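You operate a simulated robot arm through the tools that you are given. There is no shell and no other tool. Be economical: measure what you need, move in short steps, check, and stop when the job is done.

You are at the controls of a simulated robot arm. One attempt, no reset.

Task
Try the grey latch in the holder, then give it a green dot.
Fine: push the red clamp on, turn the latch to CLOSED and back to OPEN: the holder lamp turns green; draw the clamp back and put the pen in its well.

It is judged by the outcome, as a careful person would: the job done as asked, and still so three seconds after it is handed in. It fails if anything else is knocked over, pushed out of place, dropped, spilled or broken.

Robot
A 6-joint arm with a two-finger parallel gripper, fixed in place. Base frame: the origin is at the foot of the arm, x ahead of it, y to its left, z up; the work surface is at about z = 0. Lengths are in mm, angles in rad, forces in N, time in s.
With the tool pointing down near the work surface it reaches from about 140 to 580 mm from the base axis. Its first joint turns from -1.152 to 1.152 rad. Payload 2.1 kg.
The tool frame sits at the grasp point between the pads (the TCP): z along the fingers, y along the line on which they close. The tips reach 30 mm beyond it. The gripper opens to 94 mm. The fingers are 28 mm wide and 10 mm thick; the gripper's body (50 by 96 mm) begins 55 mm behind the TCP.
Orientation is that of the tool frame in the base frame, as [roll, pitch, yaw] about the fixed x, y, z axes, in that order (R = Rz(yaw) Ry(pitch) Rx(roll)). With the fingers straight down and closing along the base's y, the tool's x points along the base's -x, its y along +y and its z along -z.

Tools
- The arm moves only by the tool step_arm. Its argument "plan" is a list of rows, each a list of 3 entries, a list of its own where there are three numbers: the shift along the tool's x, y, z in units of 100 mm (1.0 is 100 mm), then the turn, a rotation vector about the tool's x, y, z in units of 120 degrees (1.0 is 120 degrees), then the opening, from 0 (shut) to 1 (fully open). In form: [[[x, y, z], [rx, ry, rz], claw], ...]. A call has 1 to 10 rows; each row is the pose to reach, as a shift and turn from the pose commanded when the call began, along the tool's axes at that moment. A call with a number of a shift or a turn outside -1 to 1 is refused whole. Each row takes 0.2 s and may step no farther than 50 mm and 0.15 rad from the row before; otherwise, or with a gripper value out of range, the whole call is refused. A pose out of reach is approached as far as the arm can. The call stops where the force on the tool passes 50 N (or 10 N more than at its start, if that is more) or the arm is blocked; 0.2 s more then pass. The fingers move at their own pace (about 72 mm/s each) and stop on an object; they squeeze with about 30 N. The grip force told is the motor's: it shows also when the fingers shut on nothing. Time passes only in rows, and 0.2 s behind the last, so rows that repeat a pose let the fingers close. It gives the time, the measured TCP pose, the force on the tool (base axes), the opening and the grip force at its end, in the units of the frame above (readings bear some noise), and new pictures: "show" is both (left out), scene, wrist or none.
- Cameras (640 x 400 px; columns grow to the right, rows downward): "scene" is fixed at [57.8, -383.6, 483.1]; the picture's right is [0.64, -0.77, 0.00], its down [-0.39, -0.32, -0.86] and it looks along [0.66, 0.55, -0.51] (base axes); focal length 307 px, centre (320, 200). "wrist" rides on the gripper at [-37, 0, -58] in the tool frame; the picture's right is [0.00, -1.00, 0.00], its down [0.97, 0.00, -0.24] and it looks along [0.24, 0.00, 0.97] (tool axes); focal length 218 px, centre (320, 200).
- point_at(camera, pixels): for up to 12 pixels [column, row] of the newest picture of that camera ("zoom" is the newest enlarged one), the place [x, y, z] in the base frame of the surface seen there, good to about 2 mm, but the place of the scene camera against the robot may be out by one fixed shift of up to 18 mm in any direction. The clock stands still meanwhile.
- close_up(camera, box): a new picture of the part [left, top, right, bottom] of that camera's present view, enlarged. The clock stands still meanwhile.
- job_done(): hands the job in; it is judged then, once.

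Work in short steps. Measure before you move; look again where a grasp or a placing could have gone wrong, and mend it. You have 80 turns and 120 pictures in all, those below and enlarged ones among them. Open the gripper and draw the arm clear of the work before you hand the job in, unless the task says otherwise; then end with one line.

The tools are called after "Call:" by a JSON object that holds its "method" and its "body". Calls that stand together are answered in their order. step_arm: Moves the arm, as the interface text tells. Its arguments: {"type":"object","properties":{"plan":{"type":"array"},"show":{"type":"string","enum":["both","scene","wrist","none"]}},"required":["plan"]} The other tools are called the same way: point_at (camera, pixels) gives the place of the surface under pixels of a picture; close_up (camera, box) takes an enlarged picture of a part of a camera's view; job_done () hands the job in.

At the start:

```text
t: 0.0
tcp_pos: [355.6, -94.7, 359.4]
ee_rot: [3.141, 0.001, -3.141]
force: [0.7, 0.0, -0.2]
grip_width: 93.9
finger_force: 0.1
```

scene: 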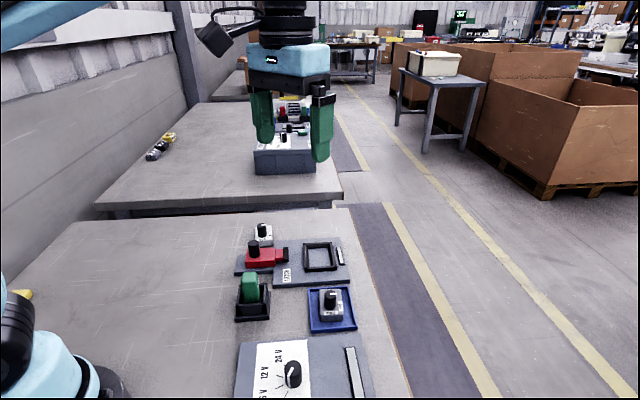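
wrist: 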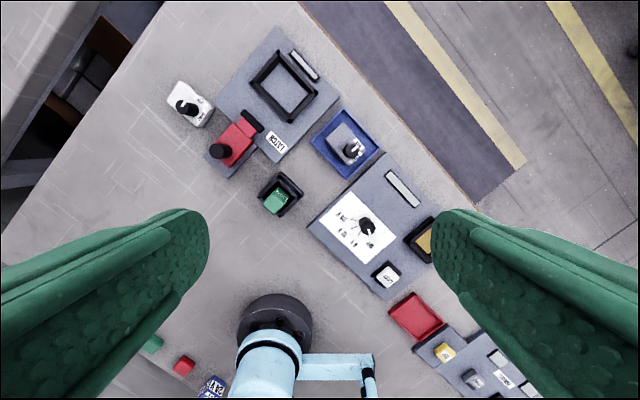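

The wrist view shows the LATCH holder with its empty frame (285,85), red clamp (232,145), grey latch in the blue tray (348,148) and green pen (277,198). I'll enlarge both views.

Call:
{"method": "close_up", "body": {"camera": "wrist", "box": [150, 20, 450, 220]}}

Call:
{"method": "close_up", "body": {"camera": "scene", "box": [210, 205, 390, 335]}}

Call:
{"method": "point_at", "body": {"camera": "wrist", "pixels": [[285, 85], [261, 83], [277, 53], [315, 95], [284, 119], [220, 151], [238, 140], [252, 122], [351, 151], [348, 135], [275, 201], [304, 66]]}}

```text
2.00 times, centred on (300, 120) of wrist
```

zoom: 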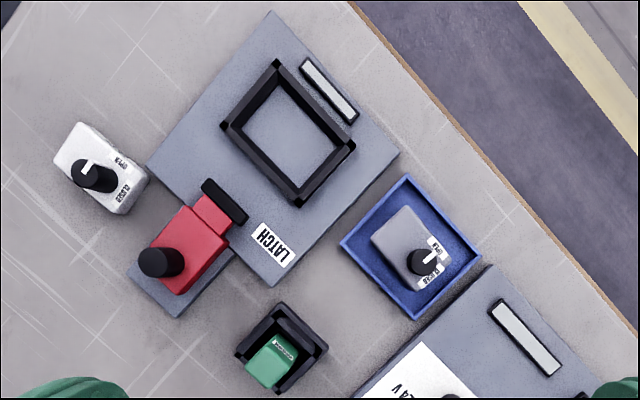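

```text
3.08 times, centred on (300, 270) of scene
```

zoom: 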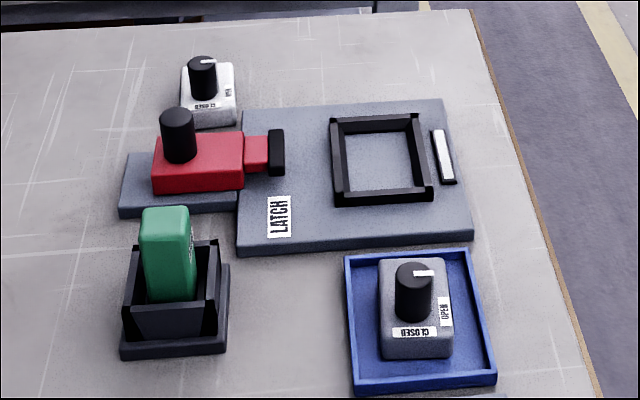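

```text
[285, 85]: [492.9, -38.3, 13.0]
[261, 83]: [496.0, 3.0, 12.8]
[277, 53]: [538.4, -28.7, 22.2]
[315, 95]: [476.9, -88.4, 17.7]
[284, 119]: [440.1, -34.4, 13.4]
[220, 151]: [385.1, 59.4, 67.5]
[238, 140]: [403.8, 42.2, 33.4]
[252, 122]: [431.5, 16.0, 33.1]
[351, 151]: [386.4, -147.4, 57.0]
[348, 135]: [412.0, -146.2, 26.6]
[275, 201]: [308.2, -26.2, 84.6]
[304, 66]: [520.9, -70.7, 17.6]
```

The latch and holder sit about 48° off the base axes. I'll move over the grey latch and turn the tool to line up with it for a closer measurement.

Call:
{"method": "step_arm", "body": {"plan": [[[-0.05, -0.06, 0.16], [0, 0, -0.067], 1], [[-0.1, -0.12, 0.32], [0, 0, -0.134], 1], [[-0.15, -0.18, 0.5], [0, 0, -0.2], 1], [[-0.2, -0.24, 0.66], [0, 0, -0.267], 1], [[-0.25, -0.32, 0.83], [0, 0, -0.334], 1], [[-0.3, -0.4, 1.0], [0, 0, -0.4], 1], [[-0.3, -0.4, 1.0], [0, 0, -0.4], 1]]}}

```text
t: 1.6
tcp_pos: [386.3, -135.2, 259.8]
ee_rot: [-3.139, 0.002, -2.3]
force: [-0.2, -0.4, -0.6]
grip_width: 93.7
finger_force: 0.0
```

scene: 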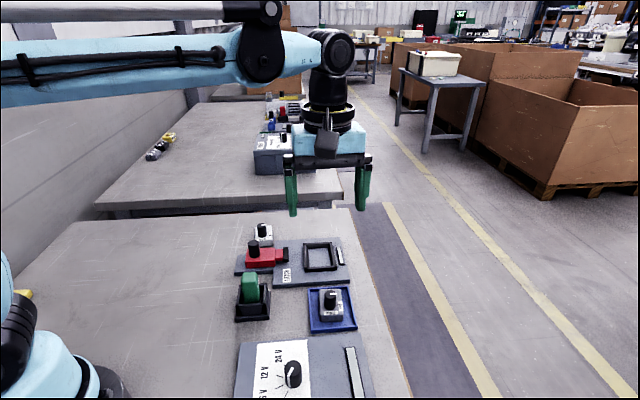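
wrist: 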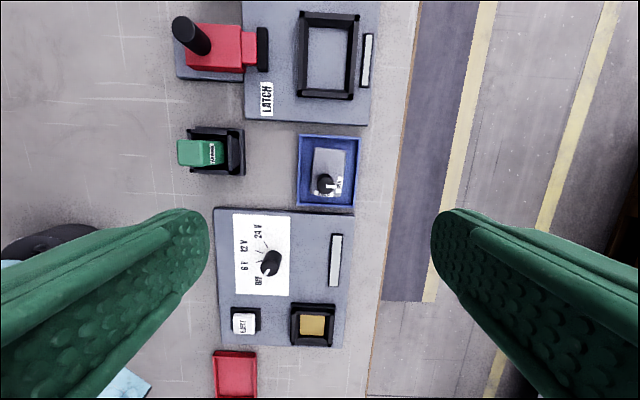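

The tool is now aligned; the latch sits in the tray at about (328,168). I'll enlarge and measure it and the holder.

Call:
{"method": "close_up", "body": {"camera": "wrist", "box": [280, 120, 376, 216]}}

Call:
{"method": "close_up", "body": {"camera": "wrist", "box": [160, 0, 400, 180]}}

```text
4.17 times, centred on (328, 168) of wrist
```

zoom: 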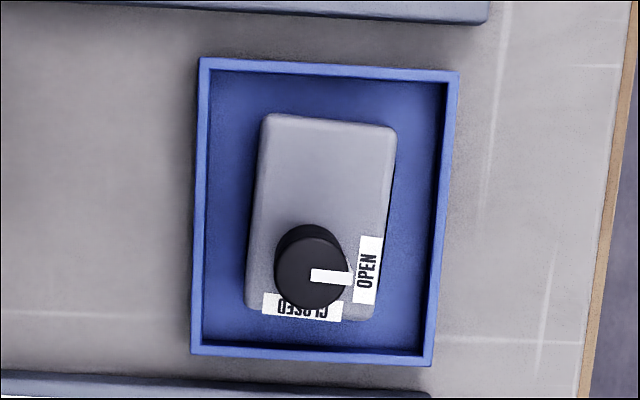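

```text
2.22 times, centred on (280, 90) of wrist
```

zoom: 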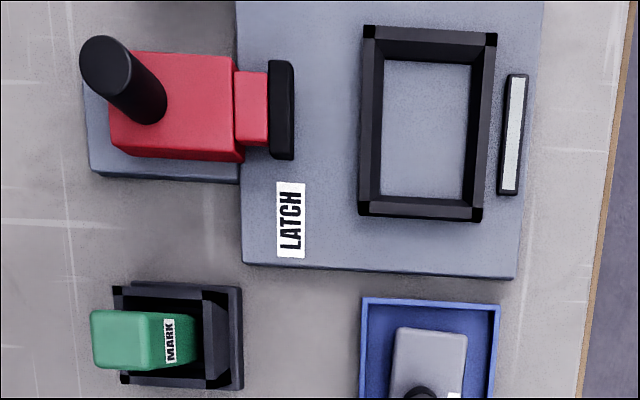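

Measuring the latch (corners at zoom pixels) and the holder frame, clamp and pen from the wrist view.

Call:
{"method": "point_at", "body": {"camera": "wrist", "pixels": [[321, 139], [338, 141], [319, 149], [335, 150], [318, 161], [325.5, 184], [300, 136], [348, 137], [357, 150], [303, 160]]}}

Call:
{"method": "point_at", "body": {"camera": "zoom", "pixels": [[388, 66], [468, 69], [381, 190], [461, 196], [368, 30], [490, 38], [364, 212], [476, 217], [281, 70], [282, 150], [102, 65], [250, 110]]}}

Call:
{"method": "point_at", "body": {"camera": "zoom", "pixels": [[100, 320], [155, 320], [95, 362], [155, 362], [119, 290], [240, 290], [238, 386], [206, 340], [425, 150], [190, 100], [170, 130], [253, 140]]}}

```text
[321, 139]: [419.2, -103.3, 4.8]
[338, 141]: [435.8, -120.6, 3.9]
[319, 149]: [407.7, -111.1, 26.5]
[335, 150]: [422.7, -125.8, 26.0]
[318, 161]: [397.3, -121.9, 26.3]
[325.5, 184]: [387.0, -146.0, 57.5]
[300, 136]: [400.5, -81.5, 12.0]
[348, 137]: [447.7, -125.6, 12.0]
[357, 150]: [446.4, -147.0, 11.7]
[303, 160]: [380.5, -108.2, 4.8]
```

```text
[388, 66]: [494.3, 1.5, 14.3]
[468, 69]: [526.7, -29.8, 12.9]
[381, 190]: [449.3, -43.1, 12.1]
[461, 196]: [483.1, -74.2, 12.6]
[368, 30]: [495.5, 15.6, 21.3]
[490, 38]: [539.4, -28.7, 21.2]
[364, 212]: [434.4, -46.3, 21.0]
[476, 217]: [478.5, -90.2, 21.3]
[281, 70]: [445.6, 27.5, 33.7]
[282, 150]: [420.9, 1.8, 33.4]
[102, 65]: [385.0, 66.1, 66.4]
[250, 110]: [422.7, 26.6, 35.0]
```

```text
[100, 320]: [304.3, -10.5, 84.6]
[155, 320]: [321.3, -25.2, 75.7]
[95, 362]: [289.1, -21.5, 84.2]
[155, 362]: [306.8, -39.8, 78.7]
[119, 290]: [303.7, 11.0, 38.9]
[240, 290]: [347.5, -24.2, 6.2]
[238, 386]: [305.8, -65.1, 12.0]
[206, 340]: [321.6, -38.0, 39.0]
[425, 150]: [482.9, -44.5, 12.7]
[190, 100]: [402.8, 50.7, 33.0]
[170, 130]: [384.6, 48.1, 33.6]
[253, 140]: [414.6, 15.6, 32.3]
```

Frame centre comes out near (487.5,-37), inner about 45 × 63 mm, at 45°. Now the latch corners just inside its top edges.

Call:
{"method": "point_at", "body": {"camera": "wrist", "pixels": [[315.8, 149], [337.2, 151.5], [311.5, 191.5], [332.4, 194.5], [325, 149], [314, 170], [336, 170], [320, 160], [317.5, 172], [320, 165]]}}

Call:
{"method": "close_up", "body": {"camera": "wrist", "box": [296, 130, 360, 210]}}

```text
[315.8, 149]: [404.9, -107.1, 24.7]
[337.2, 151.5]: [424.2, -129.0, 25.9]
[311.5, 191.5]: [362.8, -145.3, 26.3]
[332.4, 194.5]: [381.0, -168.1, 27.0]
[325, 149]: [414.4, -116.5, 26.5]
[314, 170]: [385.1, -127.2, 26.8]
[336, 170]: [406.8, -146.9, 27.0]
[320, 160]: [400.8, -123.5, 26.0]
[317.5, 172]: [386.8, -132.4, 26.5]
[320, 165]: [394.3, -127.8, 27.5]
```

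```text
5.00 times, centred on (328, 170) of wrist
```

zoom: 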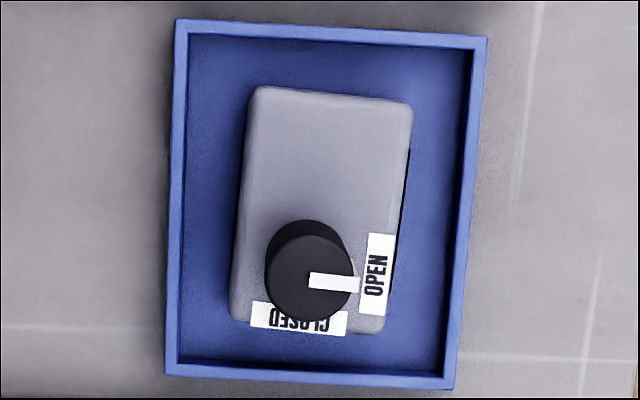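

The right-hand corners were read too far in; measuring again on this enlarged picture.

Call:
{"method": "point_at", "body": {"camera": "zoom", "pixels": [[254, 93], [407, 108], [235, 312], [381, 327], [250, 200], [395, 205], [330, 97], [245, 250], [304, 280], [355, 283], [240, 180], [402, 190]]}}

```text
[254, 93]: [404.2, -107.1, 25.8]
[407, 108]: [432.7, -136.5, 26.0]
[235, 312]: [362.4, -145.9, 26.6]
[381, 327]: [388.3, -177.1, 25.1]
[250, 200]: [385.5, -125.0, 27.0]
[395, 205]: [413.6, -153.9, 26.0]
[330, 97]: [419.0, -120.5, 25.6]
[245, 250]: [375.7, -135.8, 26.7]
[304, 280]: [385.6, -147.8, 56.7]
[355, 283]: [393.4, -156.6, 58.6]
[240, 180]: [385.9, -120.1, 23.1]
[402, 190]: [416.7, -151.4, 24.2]
```

The latch top is about 43 × 60 mm, centred near (397,-141.7), long axis about 42.5°. I'll move above it, correcting the turn by 5°, and look again from z=160.

Call:
{"method": "step_arm", "body": {"plan": [[[-0.01, -0.06, 0.3], [0, 0, 0.022], 1], [[-0.022, -0.122, 0.65], [0, 0, 0.044], 1], [[-0.022, -0.122, 1.0], [0, 0, 0.044], 1], [[-0.022, -0.122, 1.0], [0, 0, 0.044], 1]], "show": "wrist"}}

```text
t: 2.6
tcp_pos: [396.9, -140.6, 159.0]
ee_rot: [-3.14, 0.001, -2.396]
force: [0.0, -0.7, -0.3]
grip_width: 94.1
finger_force: 0.1
```

wrist: 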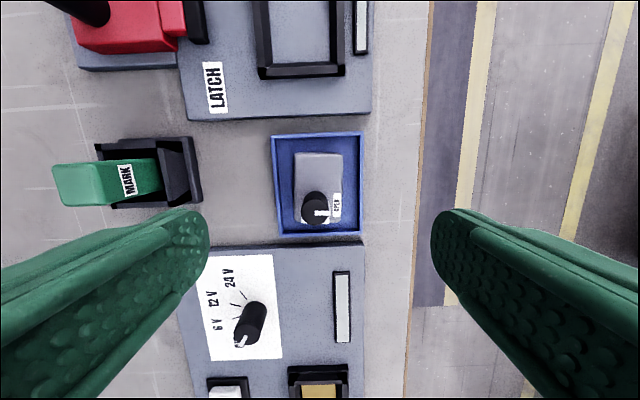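

Well aligned (latch between columns 296 and 343). One check of the body's corners from here before descending.

Call:
{"method": "close_up", "body": {"camera": "wrist", "box": [256, 130, 384, 245]}}

Call:
{"method": "point_at", "body": {"camera": "wrist", "pixels": [[298, 155], [341, 156], [297, 219], [340, 222], [299, 190], [319, 155], [315, 212]]}}

```text
3.48 times, centred on (320, 188) of wrist
```

zoom: 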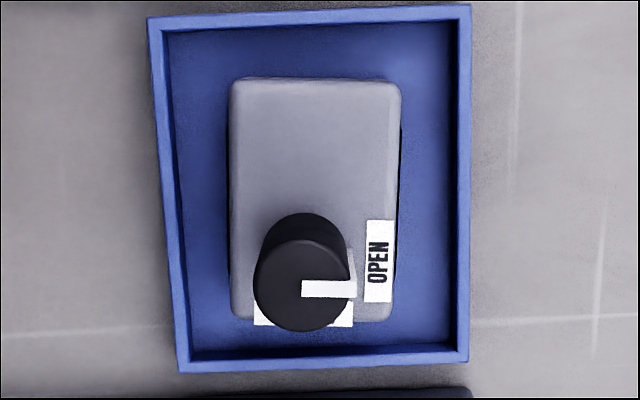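

```text
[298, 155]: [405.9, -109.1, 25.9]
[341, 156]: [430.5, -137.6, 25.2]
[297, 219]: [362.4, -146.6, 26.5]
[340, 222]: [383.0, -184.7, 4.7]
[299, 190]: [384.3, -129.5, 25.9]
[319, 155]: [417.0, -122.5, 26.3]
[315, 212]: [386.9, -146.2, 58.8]
```

Corners agree, centre (397,-142). Descending in two parts, with the tips ending at z≈16, above the tray wall.

Call:
{"method": "step_arm", "body": {"plan": [[[0.007, -0.008, 0.4], [0, 0, 0], 1], [[0.007, -0.008, 0.75], [0, 0, 0], 1], [[0.007, -0.008, 0.95], [0, 0, 0], 1], [[0.007, -0.008, 0.95], [0, 0, 0], 1]], "show": "none"}}

Call:
{"method": "step_arm", "body": {"plan": [[[0, 0, 0.18], [0, 0, 0], 1], [[0, 0, 0.18], [0, 0, 0], 0.7], [[0, 0, 0.18], [0, 0, 0], 0.3], [[0, 0, 0.18], [0, 0, 0], 0.3], [[0, 0, 0.18], [0, 0, 0], 0.3], [[0, 0, 0.18], [0, 0, 0], 0.3]]}}

```text
t: 3.6
tcp_pos: [397.4, -143.4, 63.9]
ee_rot: [3.14, 0.001, -2.395]
force: [0.1, 0.4, -0.6]
grip_width: 94.1
finger_force: 0.1
```

```text
t: 5.0
tcp_pos: [398.3, -143.1, 47.6]
ee_rot: [-3.139, 0.002, -2.396]
force: [0.0, -0.2, 0.2]
grip_width: 43.1
finger_force: 30.1
```

scene: 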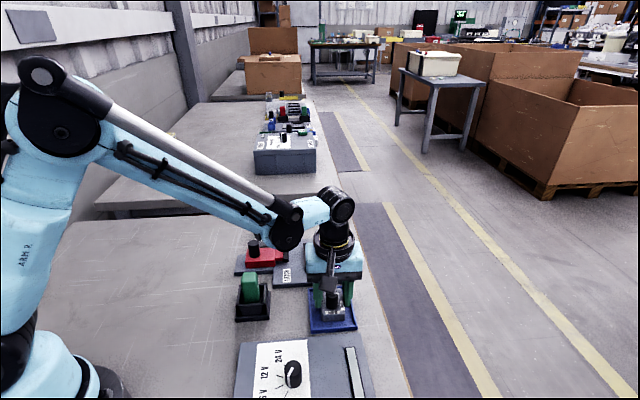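
wrist: 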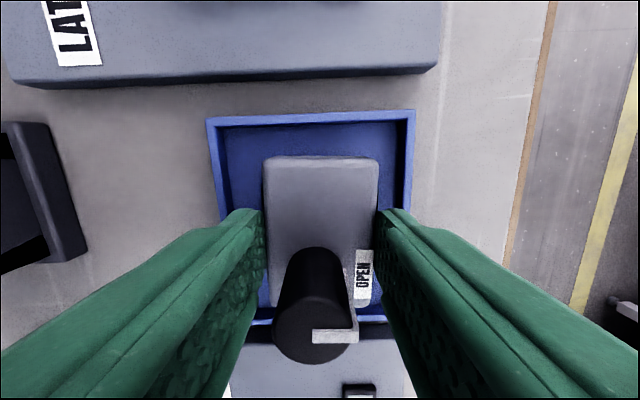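

Grip holds at 43.1 mm with 30 N. Lifting straight up.

Call:
{"method": "step_arm", "body": {"plan": [[[0, 0, -0.15], [0, 0, 0], 0.3], [[0, 0, -0.4], [0, 0, 0], 0.3], [[0, 0, -0.7], [0, 0, 0], 0.3], [[0, 0, -0.7], [0, 0, 0], 0.3]]}}

```text
t: 6.0
tcp_pos: [396.9, -144.6, 117.2]
ee_rot: [-3.141, 0.002, -2.394]
force: [0.0, -0.9, -2.1]
grip_width: 43.5
finger_force: 30.3
```

scene: 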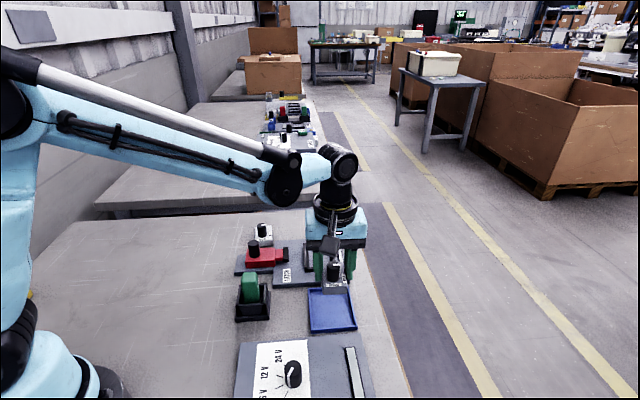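
wrist: 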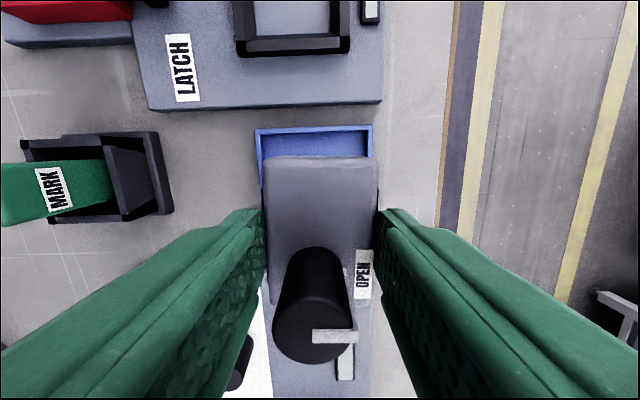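

The latch hangs level and in line. Carrying it toward the frame, 20 mm higher, with a 2.3° turn to match the frame.

Call:
{"method": "step_arm", "body": {"plan": [[[-0.15, 0.02, -0.15], [0, 0, -0.009], 0.3], [[-0.4, 0.06, -0.2], [0, 0, -0.019], 0.3], [[-0.7, 0.1, -0.2], [0, 0, -0.019], 0.3], [[-0.95, 0.13, -0.2], [0, 0, -0.019], 0.3], [[-0.95, 0.13, -0.2], [0, 0, -0.019], 0.3]], "show": "wrist"}}

```text
t: 7.2
tcp_pos: [458.5, -68.4, 136.5]
ee_rot: [-3.14, 0.002, -2.358]
force: [-0.5, 0.0, -0.9]
grip_width: 43.0
finger_force: 30.4
```

wrist: 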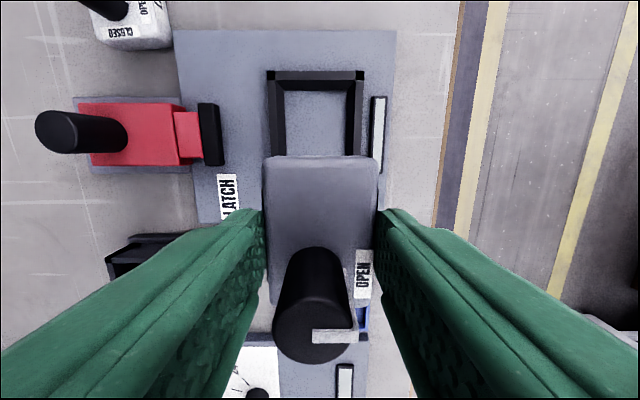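

The frame lies ahead, square to the picture (columns 267–363). Measuring latch and frame in this same picture.

Call:
{"method": "point_at", "body": {"camera": "wrist", "pixels": [[268, 160], [375, 160], [269, 220], [320, 160], [269, 74], [361, 74], [269, 140], [362, 140], [287, 92], [345, 92], [287, 145], [345, 145]]}}

Call:
{"method": "close_up", "body": {"camera": "wrist", "box": [240, 50, 400, 200]}}

```text
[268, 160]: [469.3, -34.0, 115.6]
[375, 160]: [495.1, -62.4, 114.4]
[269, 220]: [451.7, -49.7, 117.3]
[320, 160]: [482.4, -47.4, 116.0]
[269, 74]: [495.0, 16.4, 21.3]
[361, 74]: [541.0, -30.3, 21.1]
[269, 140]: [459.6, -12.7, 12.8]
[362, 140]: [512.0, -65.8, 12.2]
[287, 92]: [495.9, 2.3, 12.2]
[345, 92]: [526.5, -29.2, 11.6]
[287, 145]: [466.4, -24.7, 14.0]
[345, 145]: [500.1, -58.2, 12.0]
```

```text
2.67 times, centred on (320, 125) of wrist
```

zoom: 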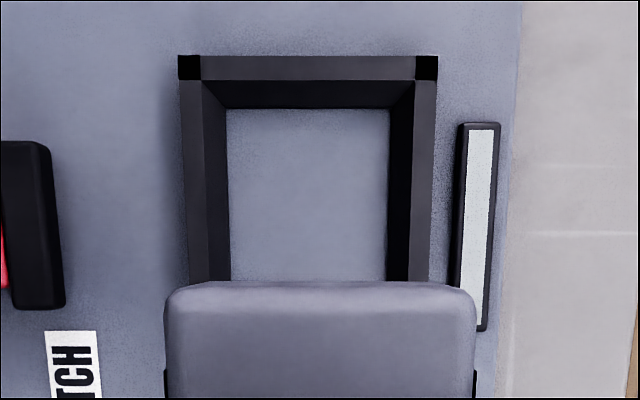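

Latch needs +40.5 mm along the long axis and 4 mm to the left. I'll shift, then come down to just above the frame and check.

Call:
{"method": "step_arm", "body": {"plan": [[[-0.2, 0.02, 0], [0, 0, 0], 0.3], [[-0.405, 0.041, 0.1], [0, 0, 0], 0.3], [[-0.405, 0.041, 0.4], [0, 0, 0], 0.3], [[-0.405, 0.041, 0.62], [0, 0, 0], 0.3], [[-0.405, 0.041, 0.62], [0, 0, 0], 0.3]]}}

```text
t: 8.4
tcp_pos: [483.8, -38.7, 74.5]
ee_rot: [-3.141, 0.003, -2.355]
force: [0.5, 0.5, -1.3]
grip_width: 43.2
finger_force: 30.2
```

scene: 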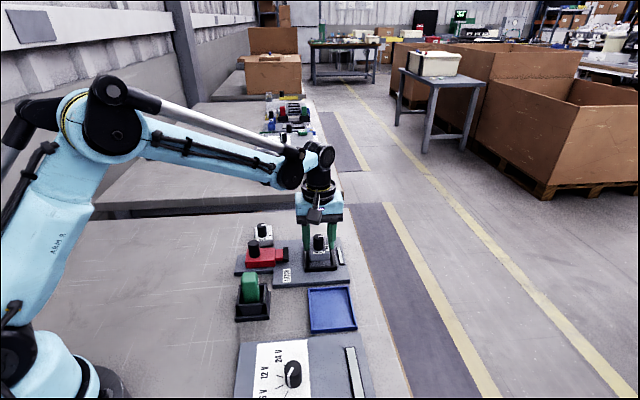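
wrist: 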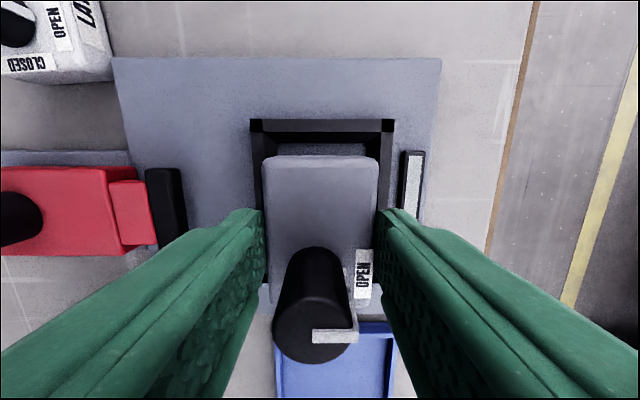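

Now just above the frame; comparing latch and frame positions in this picture.

Call:
{"method": "close_up", "body": {"camera": "wrist", "box": [230, 100, 430, 225]}}

Call:
{"method": "point_at", "body": {"camera": "wrist", "pixels": [[268, 160], [375, 160], [320, 160], [252, 122], [392, 122], [252, 180], [390, 180], [275, 141], [366, 141], [255, 190], [387, 190], [275, 146]]}}

```text
3.20 times, centred on (330, 162) of wrist
```

zoom: 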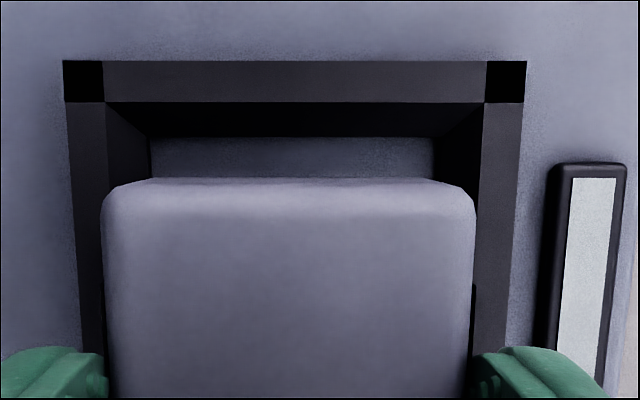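

```text
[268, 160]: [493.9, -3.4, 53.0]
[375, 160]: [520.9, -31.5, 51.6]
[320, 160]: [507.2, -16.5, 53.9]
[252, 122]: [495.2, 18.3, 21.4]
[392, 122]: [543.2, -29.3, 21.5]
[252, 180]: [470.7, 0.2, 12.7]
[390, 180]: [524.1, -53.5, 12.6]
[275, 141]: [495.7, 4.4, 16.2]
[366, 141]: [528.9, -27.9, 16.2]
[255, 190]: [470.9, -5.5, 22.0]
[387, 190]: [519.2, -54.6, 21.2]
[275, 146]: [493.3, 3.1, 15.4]
```

Sideways it is centred (u 370.9 vs 371); lengthwise it needs about 1.5 mm forward. Shifting and lowering slowly into the frame.

Call:
{"method": "step_arm", "body": {"plan": [[[-0.015, 0, 0], [0, 0, 0], 0.3], [[-0.015, 0, 0.06], [0, 0, 0], 0.3], [[-0.015, 0, 0.11], [0, 0, 0], 0.3], [[-0.015, 0, 0.15], [0, 0, 0], 0.3], [[-0.015, 0, 0.18], [0, 0, 0], 0.3], [[-0.015, 0, 0.18], [0, 0, 0], 0.3]]}}

```text
t: 9.8
tcp_pos: [486.4, -35.8, 56.1]
ee_rot: [-3.141, 0.004, -2.354]
force: [-0.8, -0.5, -1.1]
grip_width: 43.3
finger_force: 29.5
```

scene: 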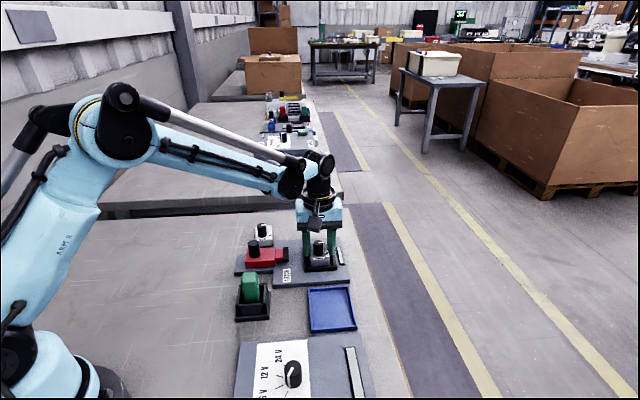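
wrist: 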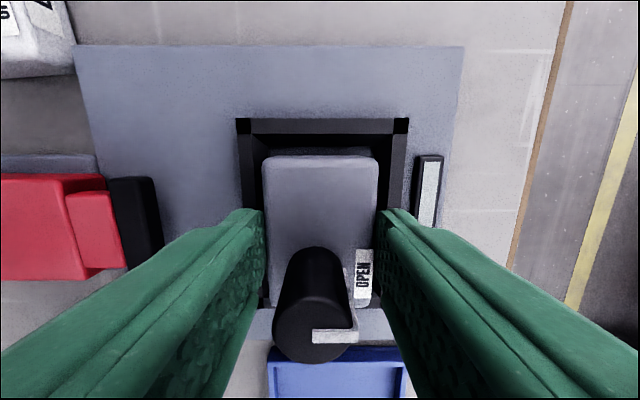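

No contact force, nearly down. Lowering 1.5 mm more and opening the fingers a little.

Call:
{"method": "step_arm", "body": {"plan": [[[0, 0, 0.01], [0, 0, 0], 0.3], [[0, 0, 0.015], [0, 0, 0], 0.3], [[0, 0, 0.015], [0, 0, 0], 0.5], [[0, 0, 0.015], [0, 0, 0], 0.7], [[0, 0, 0.0], [0, 0, 0], 0.8], [[0, 0, -0.3], [0, 0, 0], 0.8], [[0, 0, -0.65], [0, 0, 0], 0.8], [[0, 0, -0.9], [0, 0, 0], 0.8], [[0, 0, -0.9], [0, 0, 0], 0.8]]}}

```text
t: 11.8
tcp_pos: [486.4, -37.4, 146.5]
ee_rot: [-3.139, 0.001, -2.356]
force: [-0.3, -0.8, -1.0]
grip_width: 75.2
finger_force: 0.2
```

scene: 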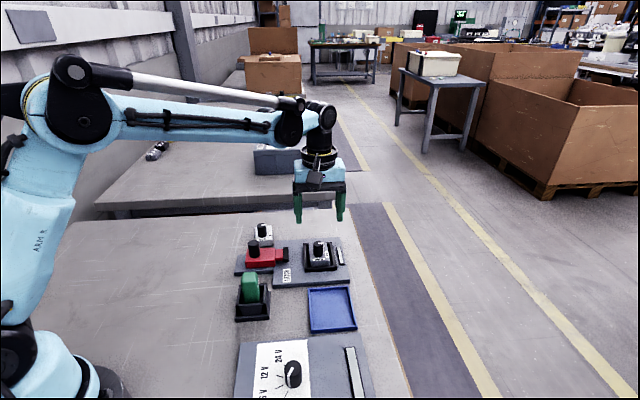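
wrist: 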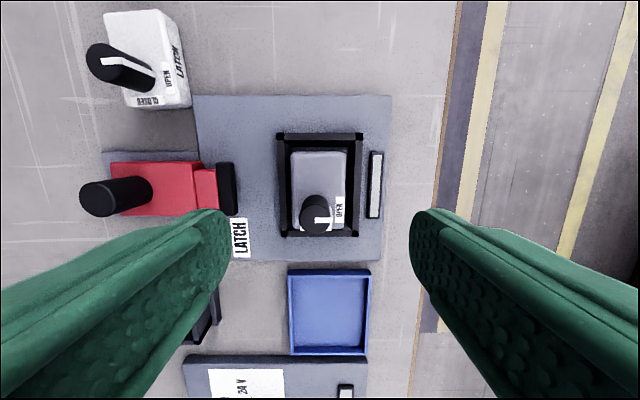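

The latch is seated in the frame (320,185). Measuring its height, and the clamp's handle and pad.

Call:
{"method": "close_up", "body": {"camera": "wrist", "box": [70, 120, 400, 270]}}

Call:
{"method": "point_at", "body": {"camera": "wrist", "pixels": [[295, 156], [342, 156], [320, 165], [297, 225], [338, 228], [94, 198], [106, 195], [135, 190], [226, 167], [227, 210], [235, 190], [206, 190]]}}

Call:
{"method": "close_up", "body": {"camera": "scene", "box": [225, 215, 355, 295]}}

```text
1.94 times, centred on (235, 195) of wrist
```

zoom: 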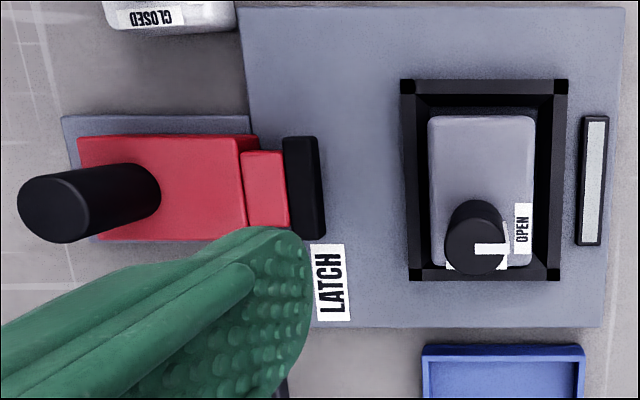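

```text
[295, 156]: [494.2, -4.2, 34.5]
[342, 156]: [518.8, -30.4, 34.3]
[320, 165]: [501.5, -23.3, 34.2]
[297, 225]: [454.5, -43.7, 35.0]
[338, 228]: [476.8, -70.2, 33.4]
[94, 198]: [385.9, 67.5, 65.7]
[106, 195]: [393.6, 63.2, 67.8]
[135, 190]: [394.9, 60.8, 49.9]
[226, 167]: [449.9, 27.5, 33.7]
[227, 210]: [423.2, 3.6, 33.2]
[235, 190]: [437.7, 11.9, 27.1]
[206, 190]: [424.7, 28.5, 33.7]
```

```text
4.92 times, centred on (290, 255) of scene
```

zoom: 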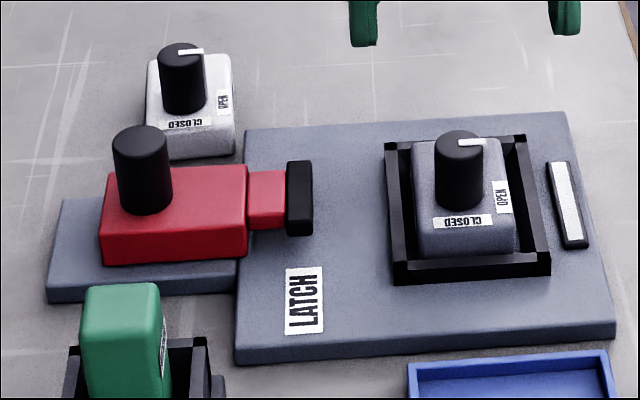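

Latch seated (top z 34.3). The clamp handle is near (388,63), and the pad must travel about 48 mm. Moving above the handle with the same orientation.

Call:
{"method": "step_arm", "body": {"plan": [[[0, 0.3, 0], [0, 0, 0], 0.8], [[0, 0.65, 0], [0, 0, 0], 0.7], [[0, 0.95, 0], [0, 0, 0], 0.6], [[0, 0.95, 0], [0, 0, 0], 0.6]], "show": "wrist"}}

```text
t: 12.8
tcp_pos: [418.0, 31.1, 144.9]
ee_rot: [-3.14, 0.002, -2.355]
force: [-0.2, -1.2, 0.0]
grip_width: 56.5
finger_force: 0.1
```

wrist: 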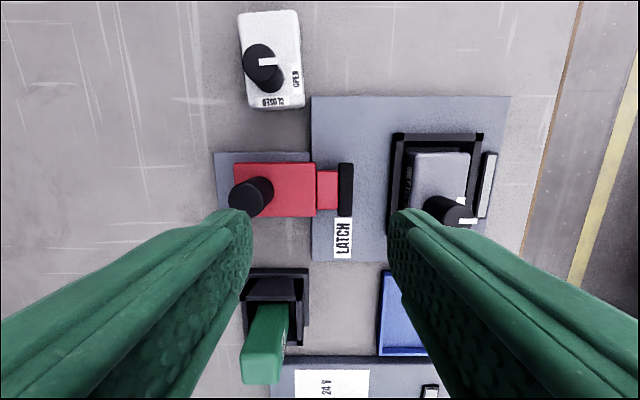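

Handle top appears at about (247,200). Measuring it.

Call:
{"method": "close_up", "body": {"camera": "wrist", "box": [205, 140, 365, 240]}}

Call:
{"method": "point_at", "body": {"camera": "wrist", "pixels": [[231, 198], [244, 186], [260, 200], [246, 200], [250, 213], [240, 205], [292, 168], [292, 214], [349, 190]]}}

```text
4.00 times, centred on (285, 190) of wrist
```

zoom: 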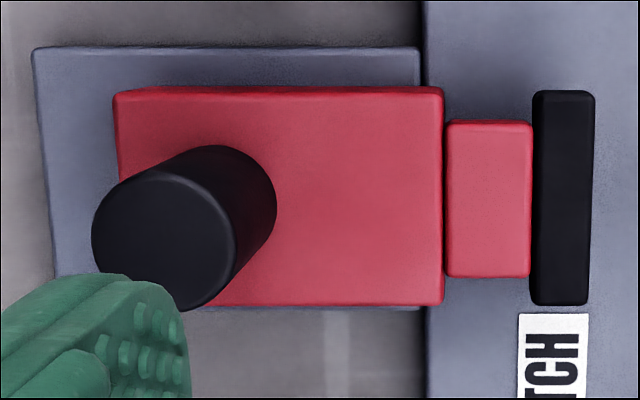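

```text
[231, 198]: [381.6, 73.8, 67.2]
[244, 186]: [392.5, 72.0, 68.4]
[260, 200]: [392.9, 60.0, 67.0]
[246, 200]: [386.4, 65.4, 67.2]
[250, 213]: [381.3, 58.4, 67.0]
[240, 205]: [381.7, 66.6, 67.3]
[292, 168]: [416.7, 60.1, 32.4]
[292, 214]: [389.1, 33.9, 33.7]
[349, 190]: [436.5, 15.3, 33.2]
```

Handle centre about (386,65), top z 67, radius 11. Moving over it, then down with fingers at z≈39 tips.

Call:
{"method": "step_arm", "body": {"plan": [[[0, 0.24, 0], [0, 0, 0], 0.6], [[-0.014, 0.465, 0], [0, 0, 0], 0.6], [[-0.014, 0.465, 0.3], [0, 0, 0], 0.6], [[-0.014, 0.465, 0.6], [0, 0, 0], 0.6], [[-0.014, 0.465, 0.75], [0, 0, 0], 0.6], [[-0.014, 0.465, 0.75], [0, 0, 0], 0.6]]}}

```text
t: 14.2
tcp_pos: [386.5, 65.8, 70.3]
ee_rot: [-3.14, 0.003, -2.356]
force: [0.2, 0.3, 1.3]
grip_width: 56.6
finger_force: 0.1
```

scene: 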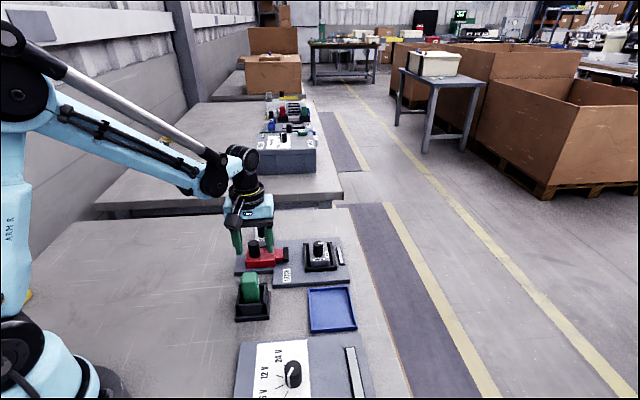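
wrist: 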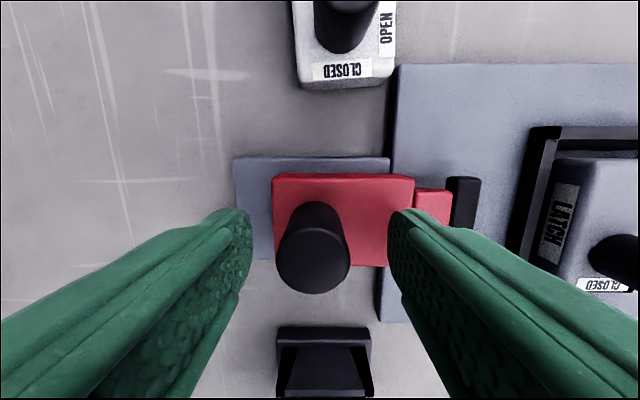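

The fingers straddle the handle (315,250). Closing on it.

Call:
{"method": "step_arm", "body": {"plan": [[[0, 0, 0], [0, 0, 0], 0.4], [[0, 0, 0], [0, 0, 0], 0.15], [[0, 0, 0], [0, 0, 0], 0.15], [[0, 0, 0], [0, 0, 0], 0.15]], "show": "wrist"}}

```text
t: 15.2
tcp_pos: [385.9, 65.2, 70.9]
ee_rot: [-3.141, 0.002, -2.353]
force: [-1.7, 1.3, -6.2]
grip_width: 23.4
finger_force: 45.1
```

wrist: 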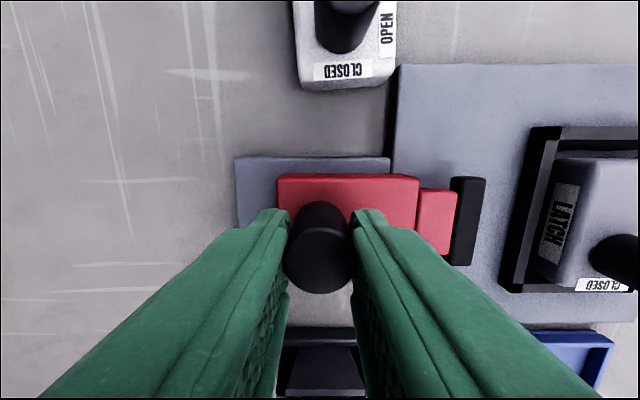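

Gripped at 23.4 mm. Pushing the clamp 40 mm along the slide toward the latch.

Call:
{"method": "step_arm", "body": {"plan": [[[0, -0.08, 0], [0, 0, 0], 0.15], [[0, -0.16, 0], [0, 0, 0], 0.15], [[0, -0.24, 0], [0, 0, 0], 0.15], [[0, -0.32, 0], [0, 0, 0], 0.15], [[0, -0.4, 0], [0, 0, 0], 0.15], [[0, -0.4, 0], [0, 0, 0], 0.15]]}}

```text
t: 16.6
tcp_pos: [415.8, 36.2, 71.1]
ee_rot: [-3.139, 0.002, -2.355]
force: [7.0, 3.7, -36.3]
grip_width: 23.5
finger_force: 45.4
```

scene: 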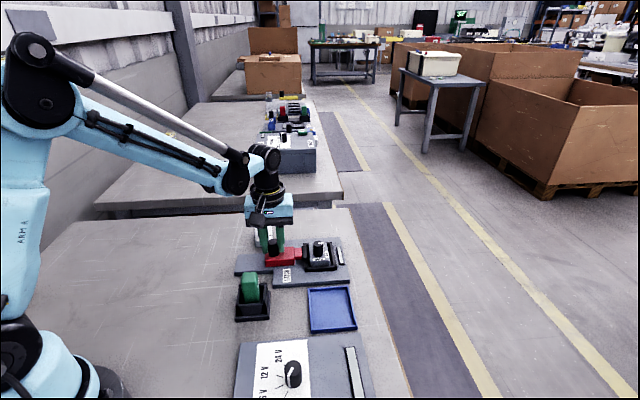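
wrist: 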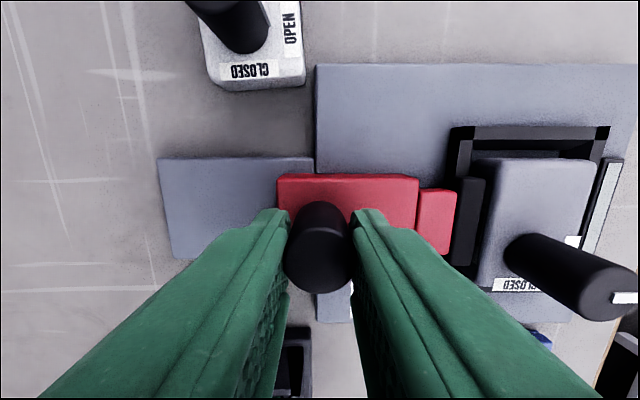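

Pad is near the latch (465–485 column) but the tool is being pulled down with 36 N, so I'm riding slightly high; lowering 0.7 mm to relieve.

Call:
{"method": "step_arm", "body": {"plan": [[[0, 0, 0.004], [0, 0, 0], 0.15], [[0, 0, 0.008], [0, 0, 0], 0.15]], "show": "none"}}

Call:
{"method": "close_up", "body": {"camera": "scene", "box": [225, 215, 355, 295]}}

```text
t: 17.2
tcp_pos: [414.8, 36.6, 71.1]
ee_rot: [-3.138, 0.001, -2.357]
force: [6.0, 1.3, -5.4]
grip_width: 23.5
finger_force: 45.1
```

```text
4.92 times, centred on (290, 255) of scene
```

zoom: 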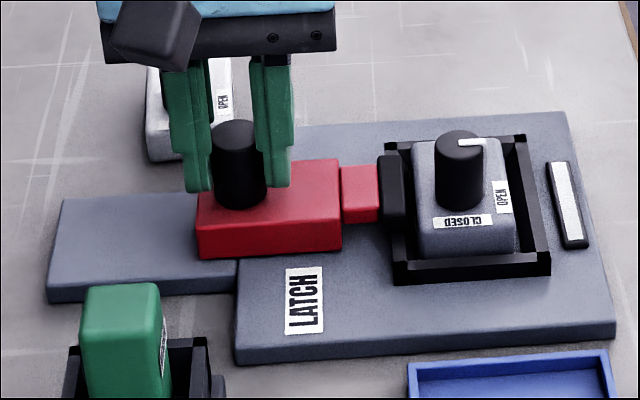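

Force relieved to 5 N. Pad is close to the latch; pushing on in 2 mm steps until it bears.

Call:
{"method": "step_arm", "body": {"plan": [[[0, -0.02, 0], [0, 0, 0], 0.15], [[0, -0.04, 0], [0, 0, 0], 0.15], [[0, -0.055, 0.001], [0, 0, 0], 0.15], [[0, -0.07, 0.001], [0, 0, 0], 0.15], [[0, -0.085, 0.001], [0, 0, 0], 0.15], [[0, -0.085, 0.001], [0, 0, 0], 0.15]]}}

Call:
{"method": "close_up", "body": {"camera": "scene", "box": [225, 215, 355, 295]}}

```text
t: 18.4
tcp_pos: [416.7, 34.9, 70.4]
ee_rot: [3.129, -0.001, -2.349]
force: [-6.6, 3.6, 4.6]
grip_width: 23.5
finger_force: 44.6
stopped in row 5: the force on the tool passed its limit (the readings are from after the stop); the commanded pose is now the measured one
```

scene: 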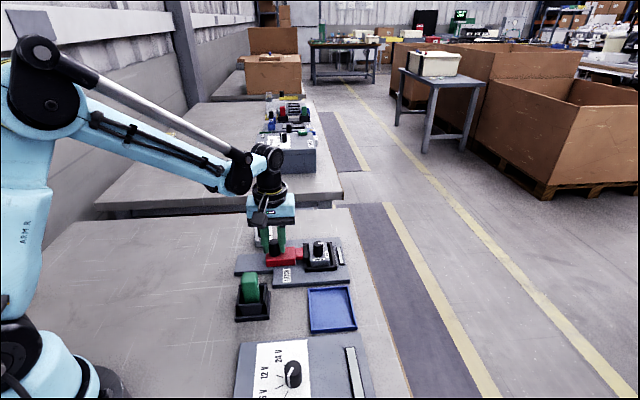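
wrist: 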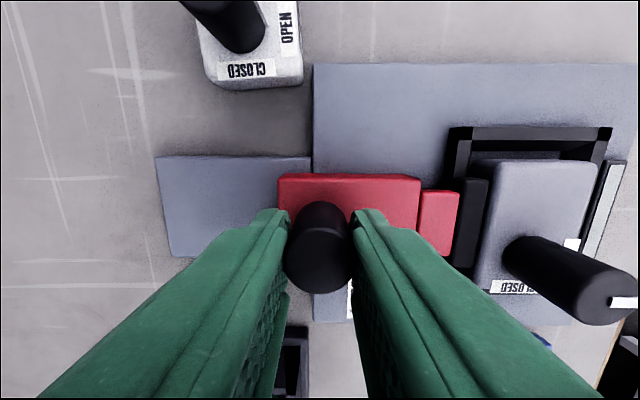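

```text
4.92 times, centred on (290, 255) of scene
```

zoom: 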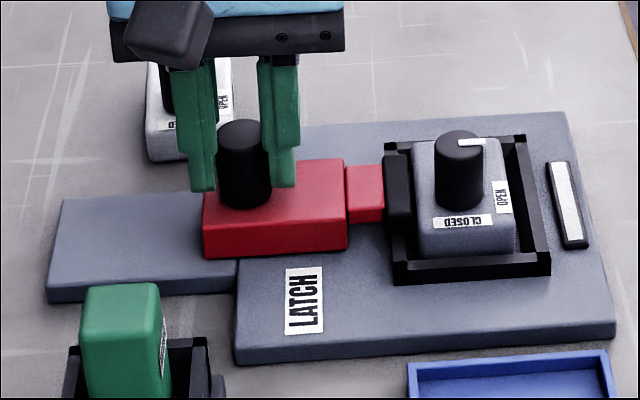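

The clamp stopped on the latch with force over the limit. Opening the fingers, lifting off, and levelling the small tilt, then inspecting from above.

Call:
{"method": "step_arm", "body": {"plan": [[[0, 0, 0], [0, 0, 0], 0.35], [[0, 0, 0], [0, 0, 0], 0.5], [[0, 0, -0.25], [0.006, 0, 0.003], 0.5], [[0, 0, -0.6], [0.006, 0, 0.003], 0.5], [[-0.0, -0.4, -0.8], [0.006, 0, 0.003], 0.5], [[0, -0.8, -0.85], [0.006, 0, 0.003], 0.5], [[0, -0.8, -0.85], [0.006, 0, 0.003], 0.5]]}}

```text
t: 20.0
tcp_pos: [473.8, -22.8, 156.0]
ee_rot: [-3.14, -0.001, -2.356]
force: [-0.2, -0.9, 0.8]
grip_width: 47.0
finger_force: 0.1
```

scene: 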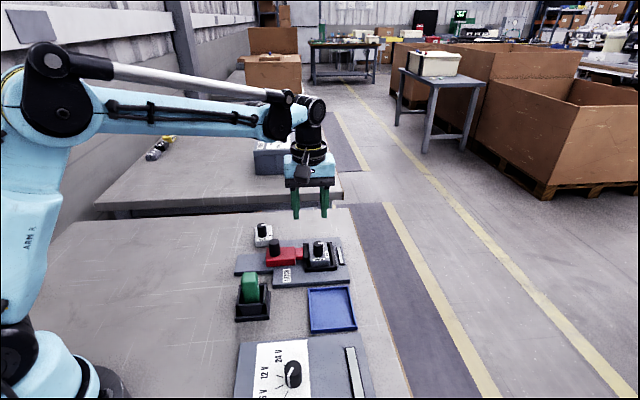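
wrist: 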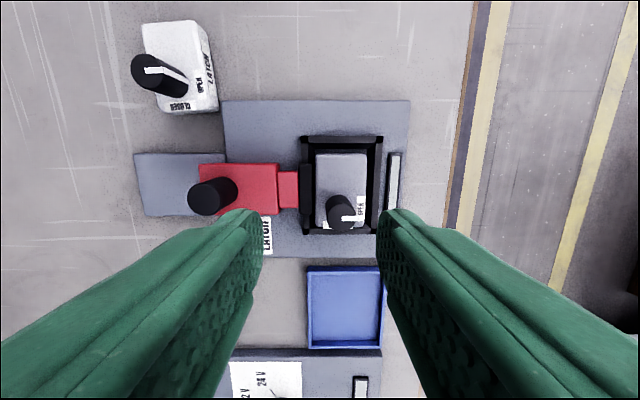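

Enlarging the latch/pad to see contact, and measuring the latch's knob.

Call:
{"method": "close_up", "body": {"camera": "wrist", "box": [270, 125, 414, 245]}}

Call:
{"method": "point_at", "body": {"camera": "wrist", "pixels": [[340, 213], [330, 212], [350, 210], [340, 203], [339, 223], [318, 157], [363, 157], [318, 225], [310, 190], [304, 190]]}}

```text
3.33 times, centred on (342, 185) of wrist
```

zoom: 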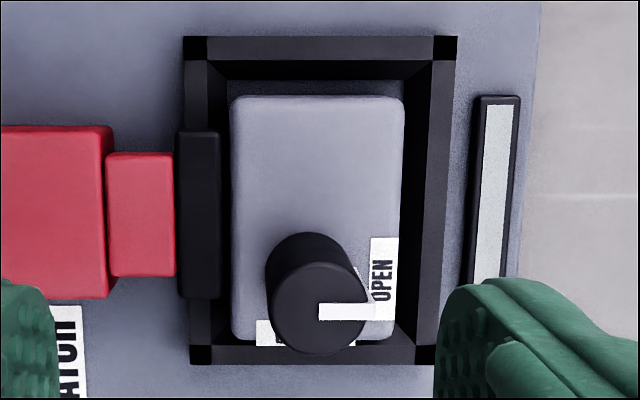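

```text
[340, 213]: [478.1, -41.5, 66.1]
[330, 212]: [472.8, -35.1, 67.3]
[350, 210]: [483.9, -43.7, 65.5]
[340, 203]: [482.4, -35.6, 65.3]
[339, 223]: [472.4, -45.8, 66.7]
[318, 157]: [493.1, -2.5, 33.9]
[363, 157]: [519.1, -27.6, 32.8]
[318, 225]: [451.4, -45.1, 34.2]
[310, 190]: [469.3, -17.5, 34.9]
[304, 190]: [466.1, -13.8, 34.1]
```

There may be about 2 mm left between pad and latch, so I'll push again with shut fingers behind the handle. Measuring the handle first.

Call:
{"method": "close_up", "body": {"camera": "wrist", "box": [170, 150, 330, 250]}}

Call:
{"method": "point_at", "body": {"camera": "wrist", "pixels": [[203, 198], [191, 198], [218, 196], [205, 188], [203, 209]]}}

```text
4.00 times, centred on (250, 200) of wrist
```

zoom: 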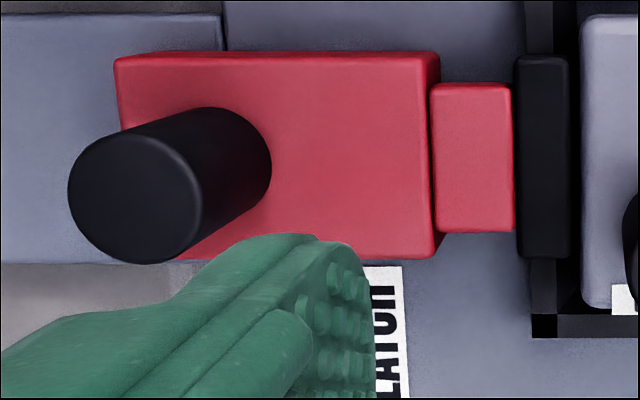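

```text
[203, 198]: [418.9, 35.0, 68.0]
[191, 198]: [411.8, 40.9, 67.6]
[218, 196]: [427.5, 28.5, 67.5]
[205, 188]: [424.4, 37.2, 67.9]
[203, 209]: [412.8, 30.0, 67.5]
```

Handle centre now (418.5,34), 45 mm from its start. Going behind it with the fingers shut.

Call:
{"method": "step_arm", "body": {"plan": [[[0, 0.3, 0], [0, 0, 0], 0.3], [[0, 0.65, 0], [0, 0, 0], 0.0], [[0, 1.0, 0], [0, 0, 0], 0], [[0, 1.0, 0.1], [0, 0, 0], 0], [[0, 1.0, 0.2], [0, 0, 0], 0]], "show": "none"}}

Call:
{"method": "step_arm", "body": {"plan": [[[0, 0.06, 0.2], [0, 0, 0], 0], [[0, 0.06, 0.45], [0, 0, 0], 0], [[0, 0.06, 0.64], [0, 0, 0], 0], [[0, 0.06, 0.64], [0, 0, 0], 0]]}}

```text
t: 21.2
tcp_pos: [403.3, 48.9, 135.7]
ee_rot: [-3.141, -0.002, -2.358]
force: [0.8, -1.0, 0.4]
grip_width: 0.0
finger_force: 30.3
```

```text
t: 22.2
tcp_pos: [400.1, 52.6, 70.2]
ee_rot: [-3.141, -0.002, -2.355]
force: [0.2, -0.4, -1.0]
grip_width: 0.0
finger_force: 30.3
```

scene: 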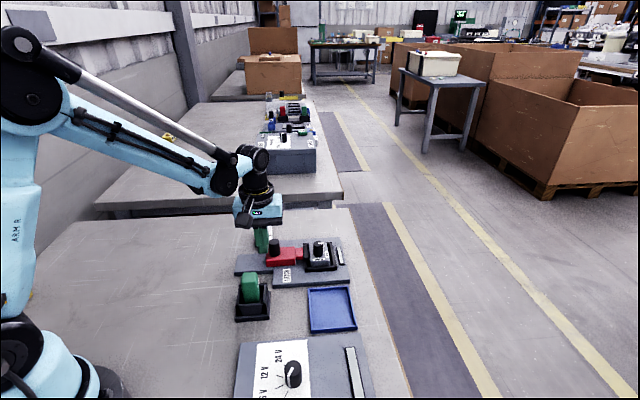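
wrist: 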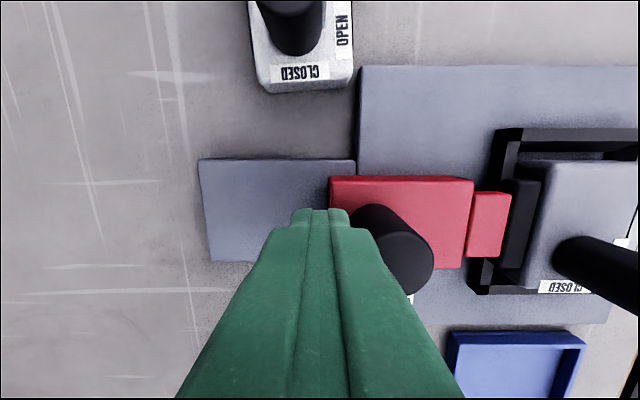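

The shut fingers sit right behind the handle. Pushing forward in small steps and watching the force.

Call:
{"method": "step_arm", "body": {"plan": [[[0, -0.02, 0], [0, 0, 0], 0], [[0, -0.035, 0], [0, 0, 0], 0], [[0, -0.05, 0], [0, 0, 0], 0], [[0, -0.06, 0], [0, 0, 0], 0], [[0, -0.07, 0], [0, 0, 0], 0], [[0, -0.08, 0], [0, 0, 0], 0], [[0, -0.09, 0], [0, 0, 0], 0], [[0, -0.1, 0], [0, 0, 0], 0]]}}

```text
t: 23.9
tcp_pos: [401.5, 50.4, 70.4]
ee_rot: [3.123, -0.001, -2.349]
force: [-6.8, 5.0, -0.1]
grip_width: 0.2
finger_force: 29.7
stopped in row 8: the force on the tool passed its limit (the readings are from after the stop); the commanded pose is now the measured one
```

scene: 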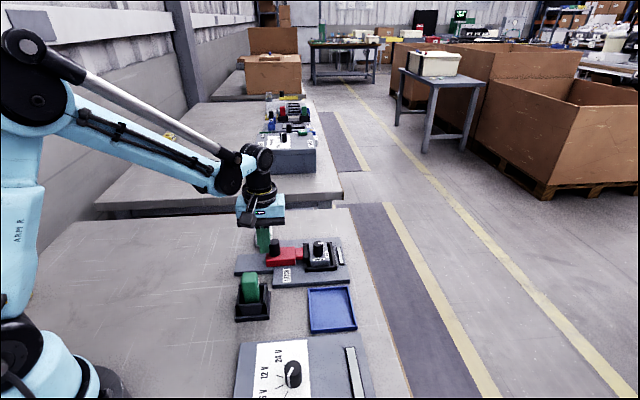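
wrist: 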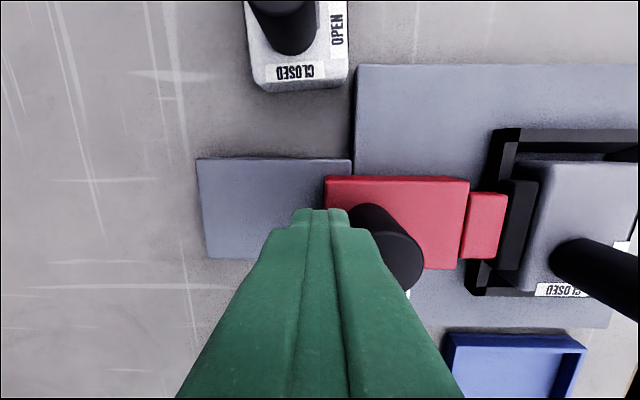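

Blocked at 50 N with no further travel: the clamp is fully on. Backing off, rising and moving toward the latch's knob, levelling the tilt.

Call:
{"method": "step_arm", "body": {"plan": [[[0, 0.05, 0], [0.009, 0, 0.003], 0], [[0, 0.05, -0.4], [0.009, 0, 0.003], 0], [[0, -0.1, -0.75], [0.009, 0, 0.003], 0.3], [[0.03, -0.5, -0.75], [0.009, 0, 0.003], 0.45], [[0.1, -0.95, -0.75], [0.009, 0, 0.003], 0.45], [[0.1, -1.0, -0.75], [0.009, 0, 0.003], 0.45], [[0.1, -1.0, -0.75], [0.009, 0, 0.003], 0.45]], "show": "wrist"}}

```text
t: 25.5
tcp_pos: [468.3, -28.8, 144.6]
ee_rot: [-3.14, -0.003, -2.36]
force: [-0.1, -0.3, 0.2]
grip_width: 42.1
finger_force: 0.1
```

wrist: 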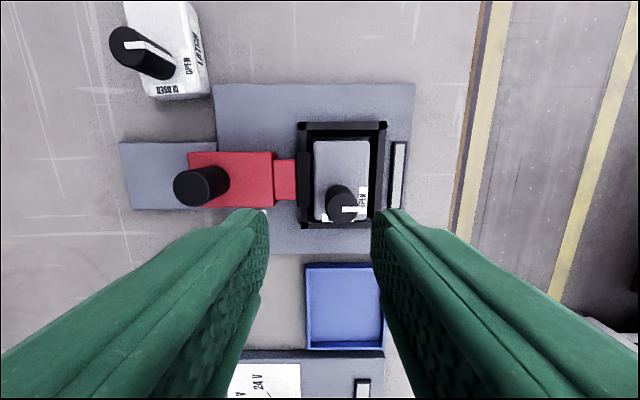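

Measuring the knob top precisely (near (343,204)).

Call:
{"method": "close_up", "body": {"camera": "wrist", "box": [303, 165, 383, 235]}}

Call:
{"method": "point_at", "body": {"camera": "wrist", "pixels": [[330, 203], [355, 203], [342, 194], [342, 217], [342, 206]]}}

```text
5.71 times, centred on (343, 200) of wrist
```

zoom: 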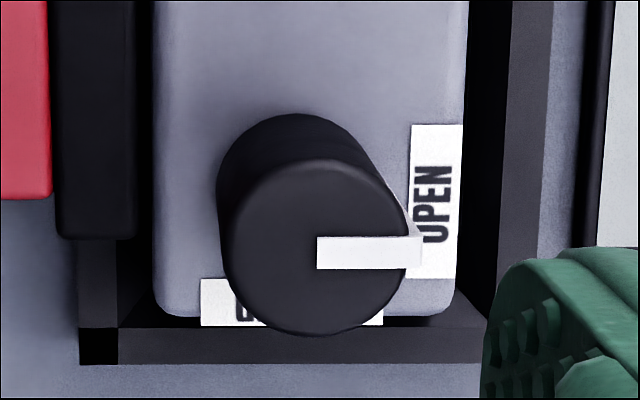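

```text
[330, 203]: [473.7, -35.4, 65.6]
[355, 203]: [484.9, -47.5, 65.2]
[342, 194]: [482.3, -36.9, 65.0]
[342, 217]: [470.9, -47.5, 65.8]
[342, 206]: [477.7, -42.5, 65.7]
```

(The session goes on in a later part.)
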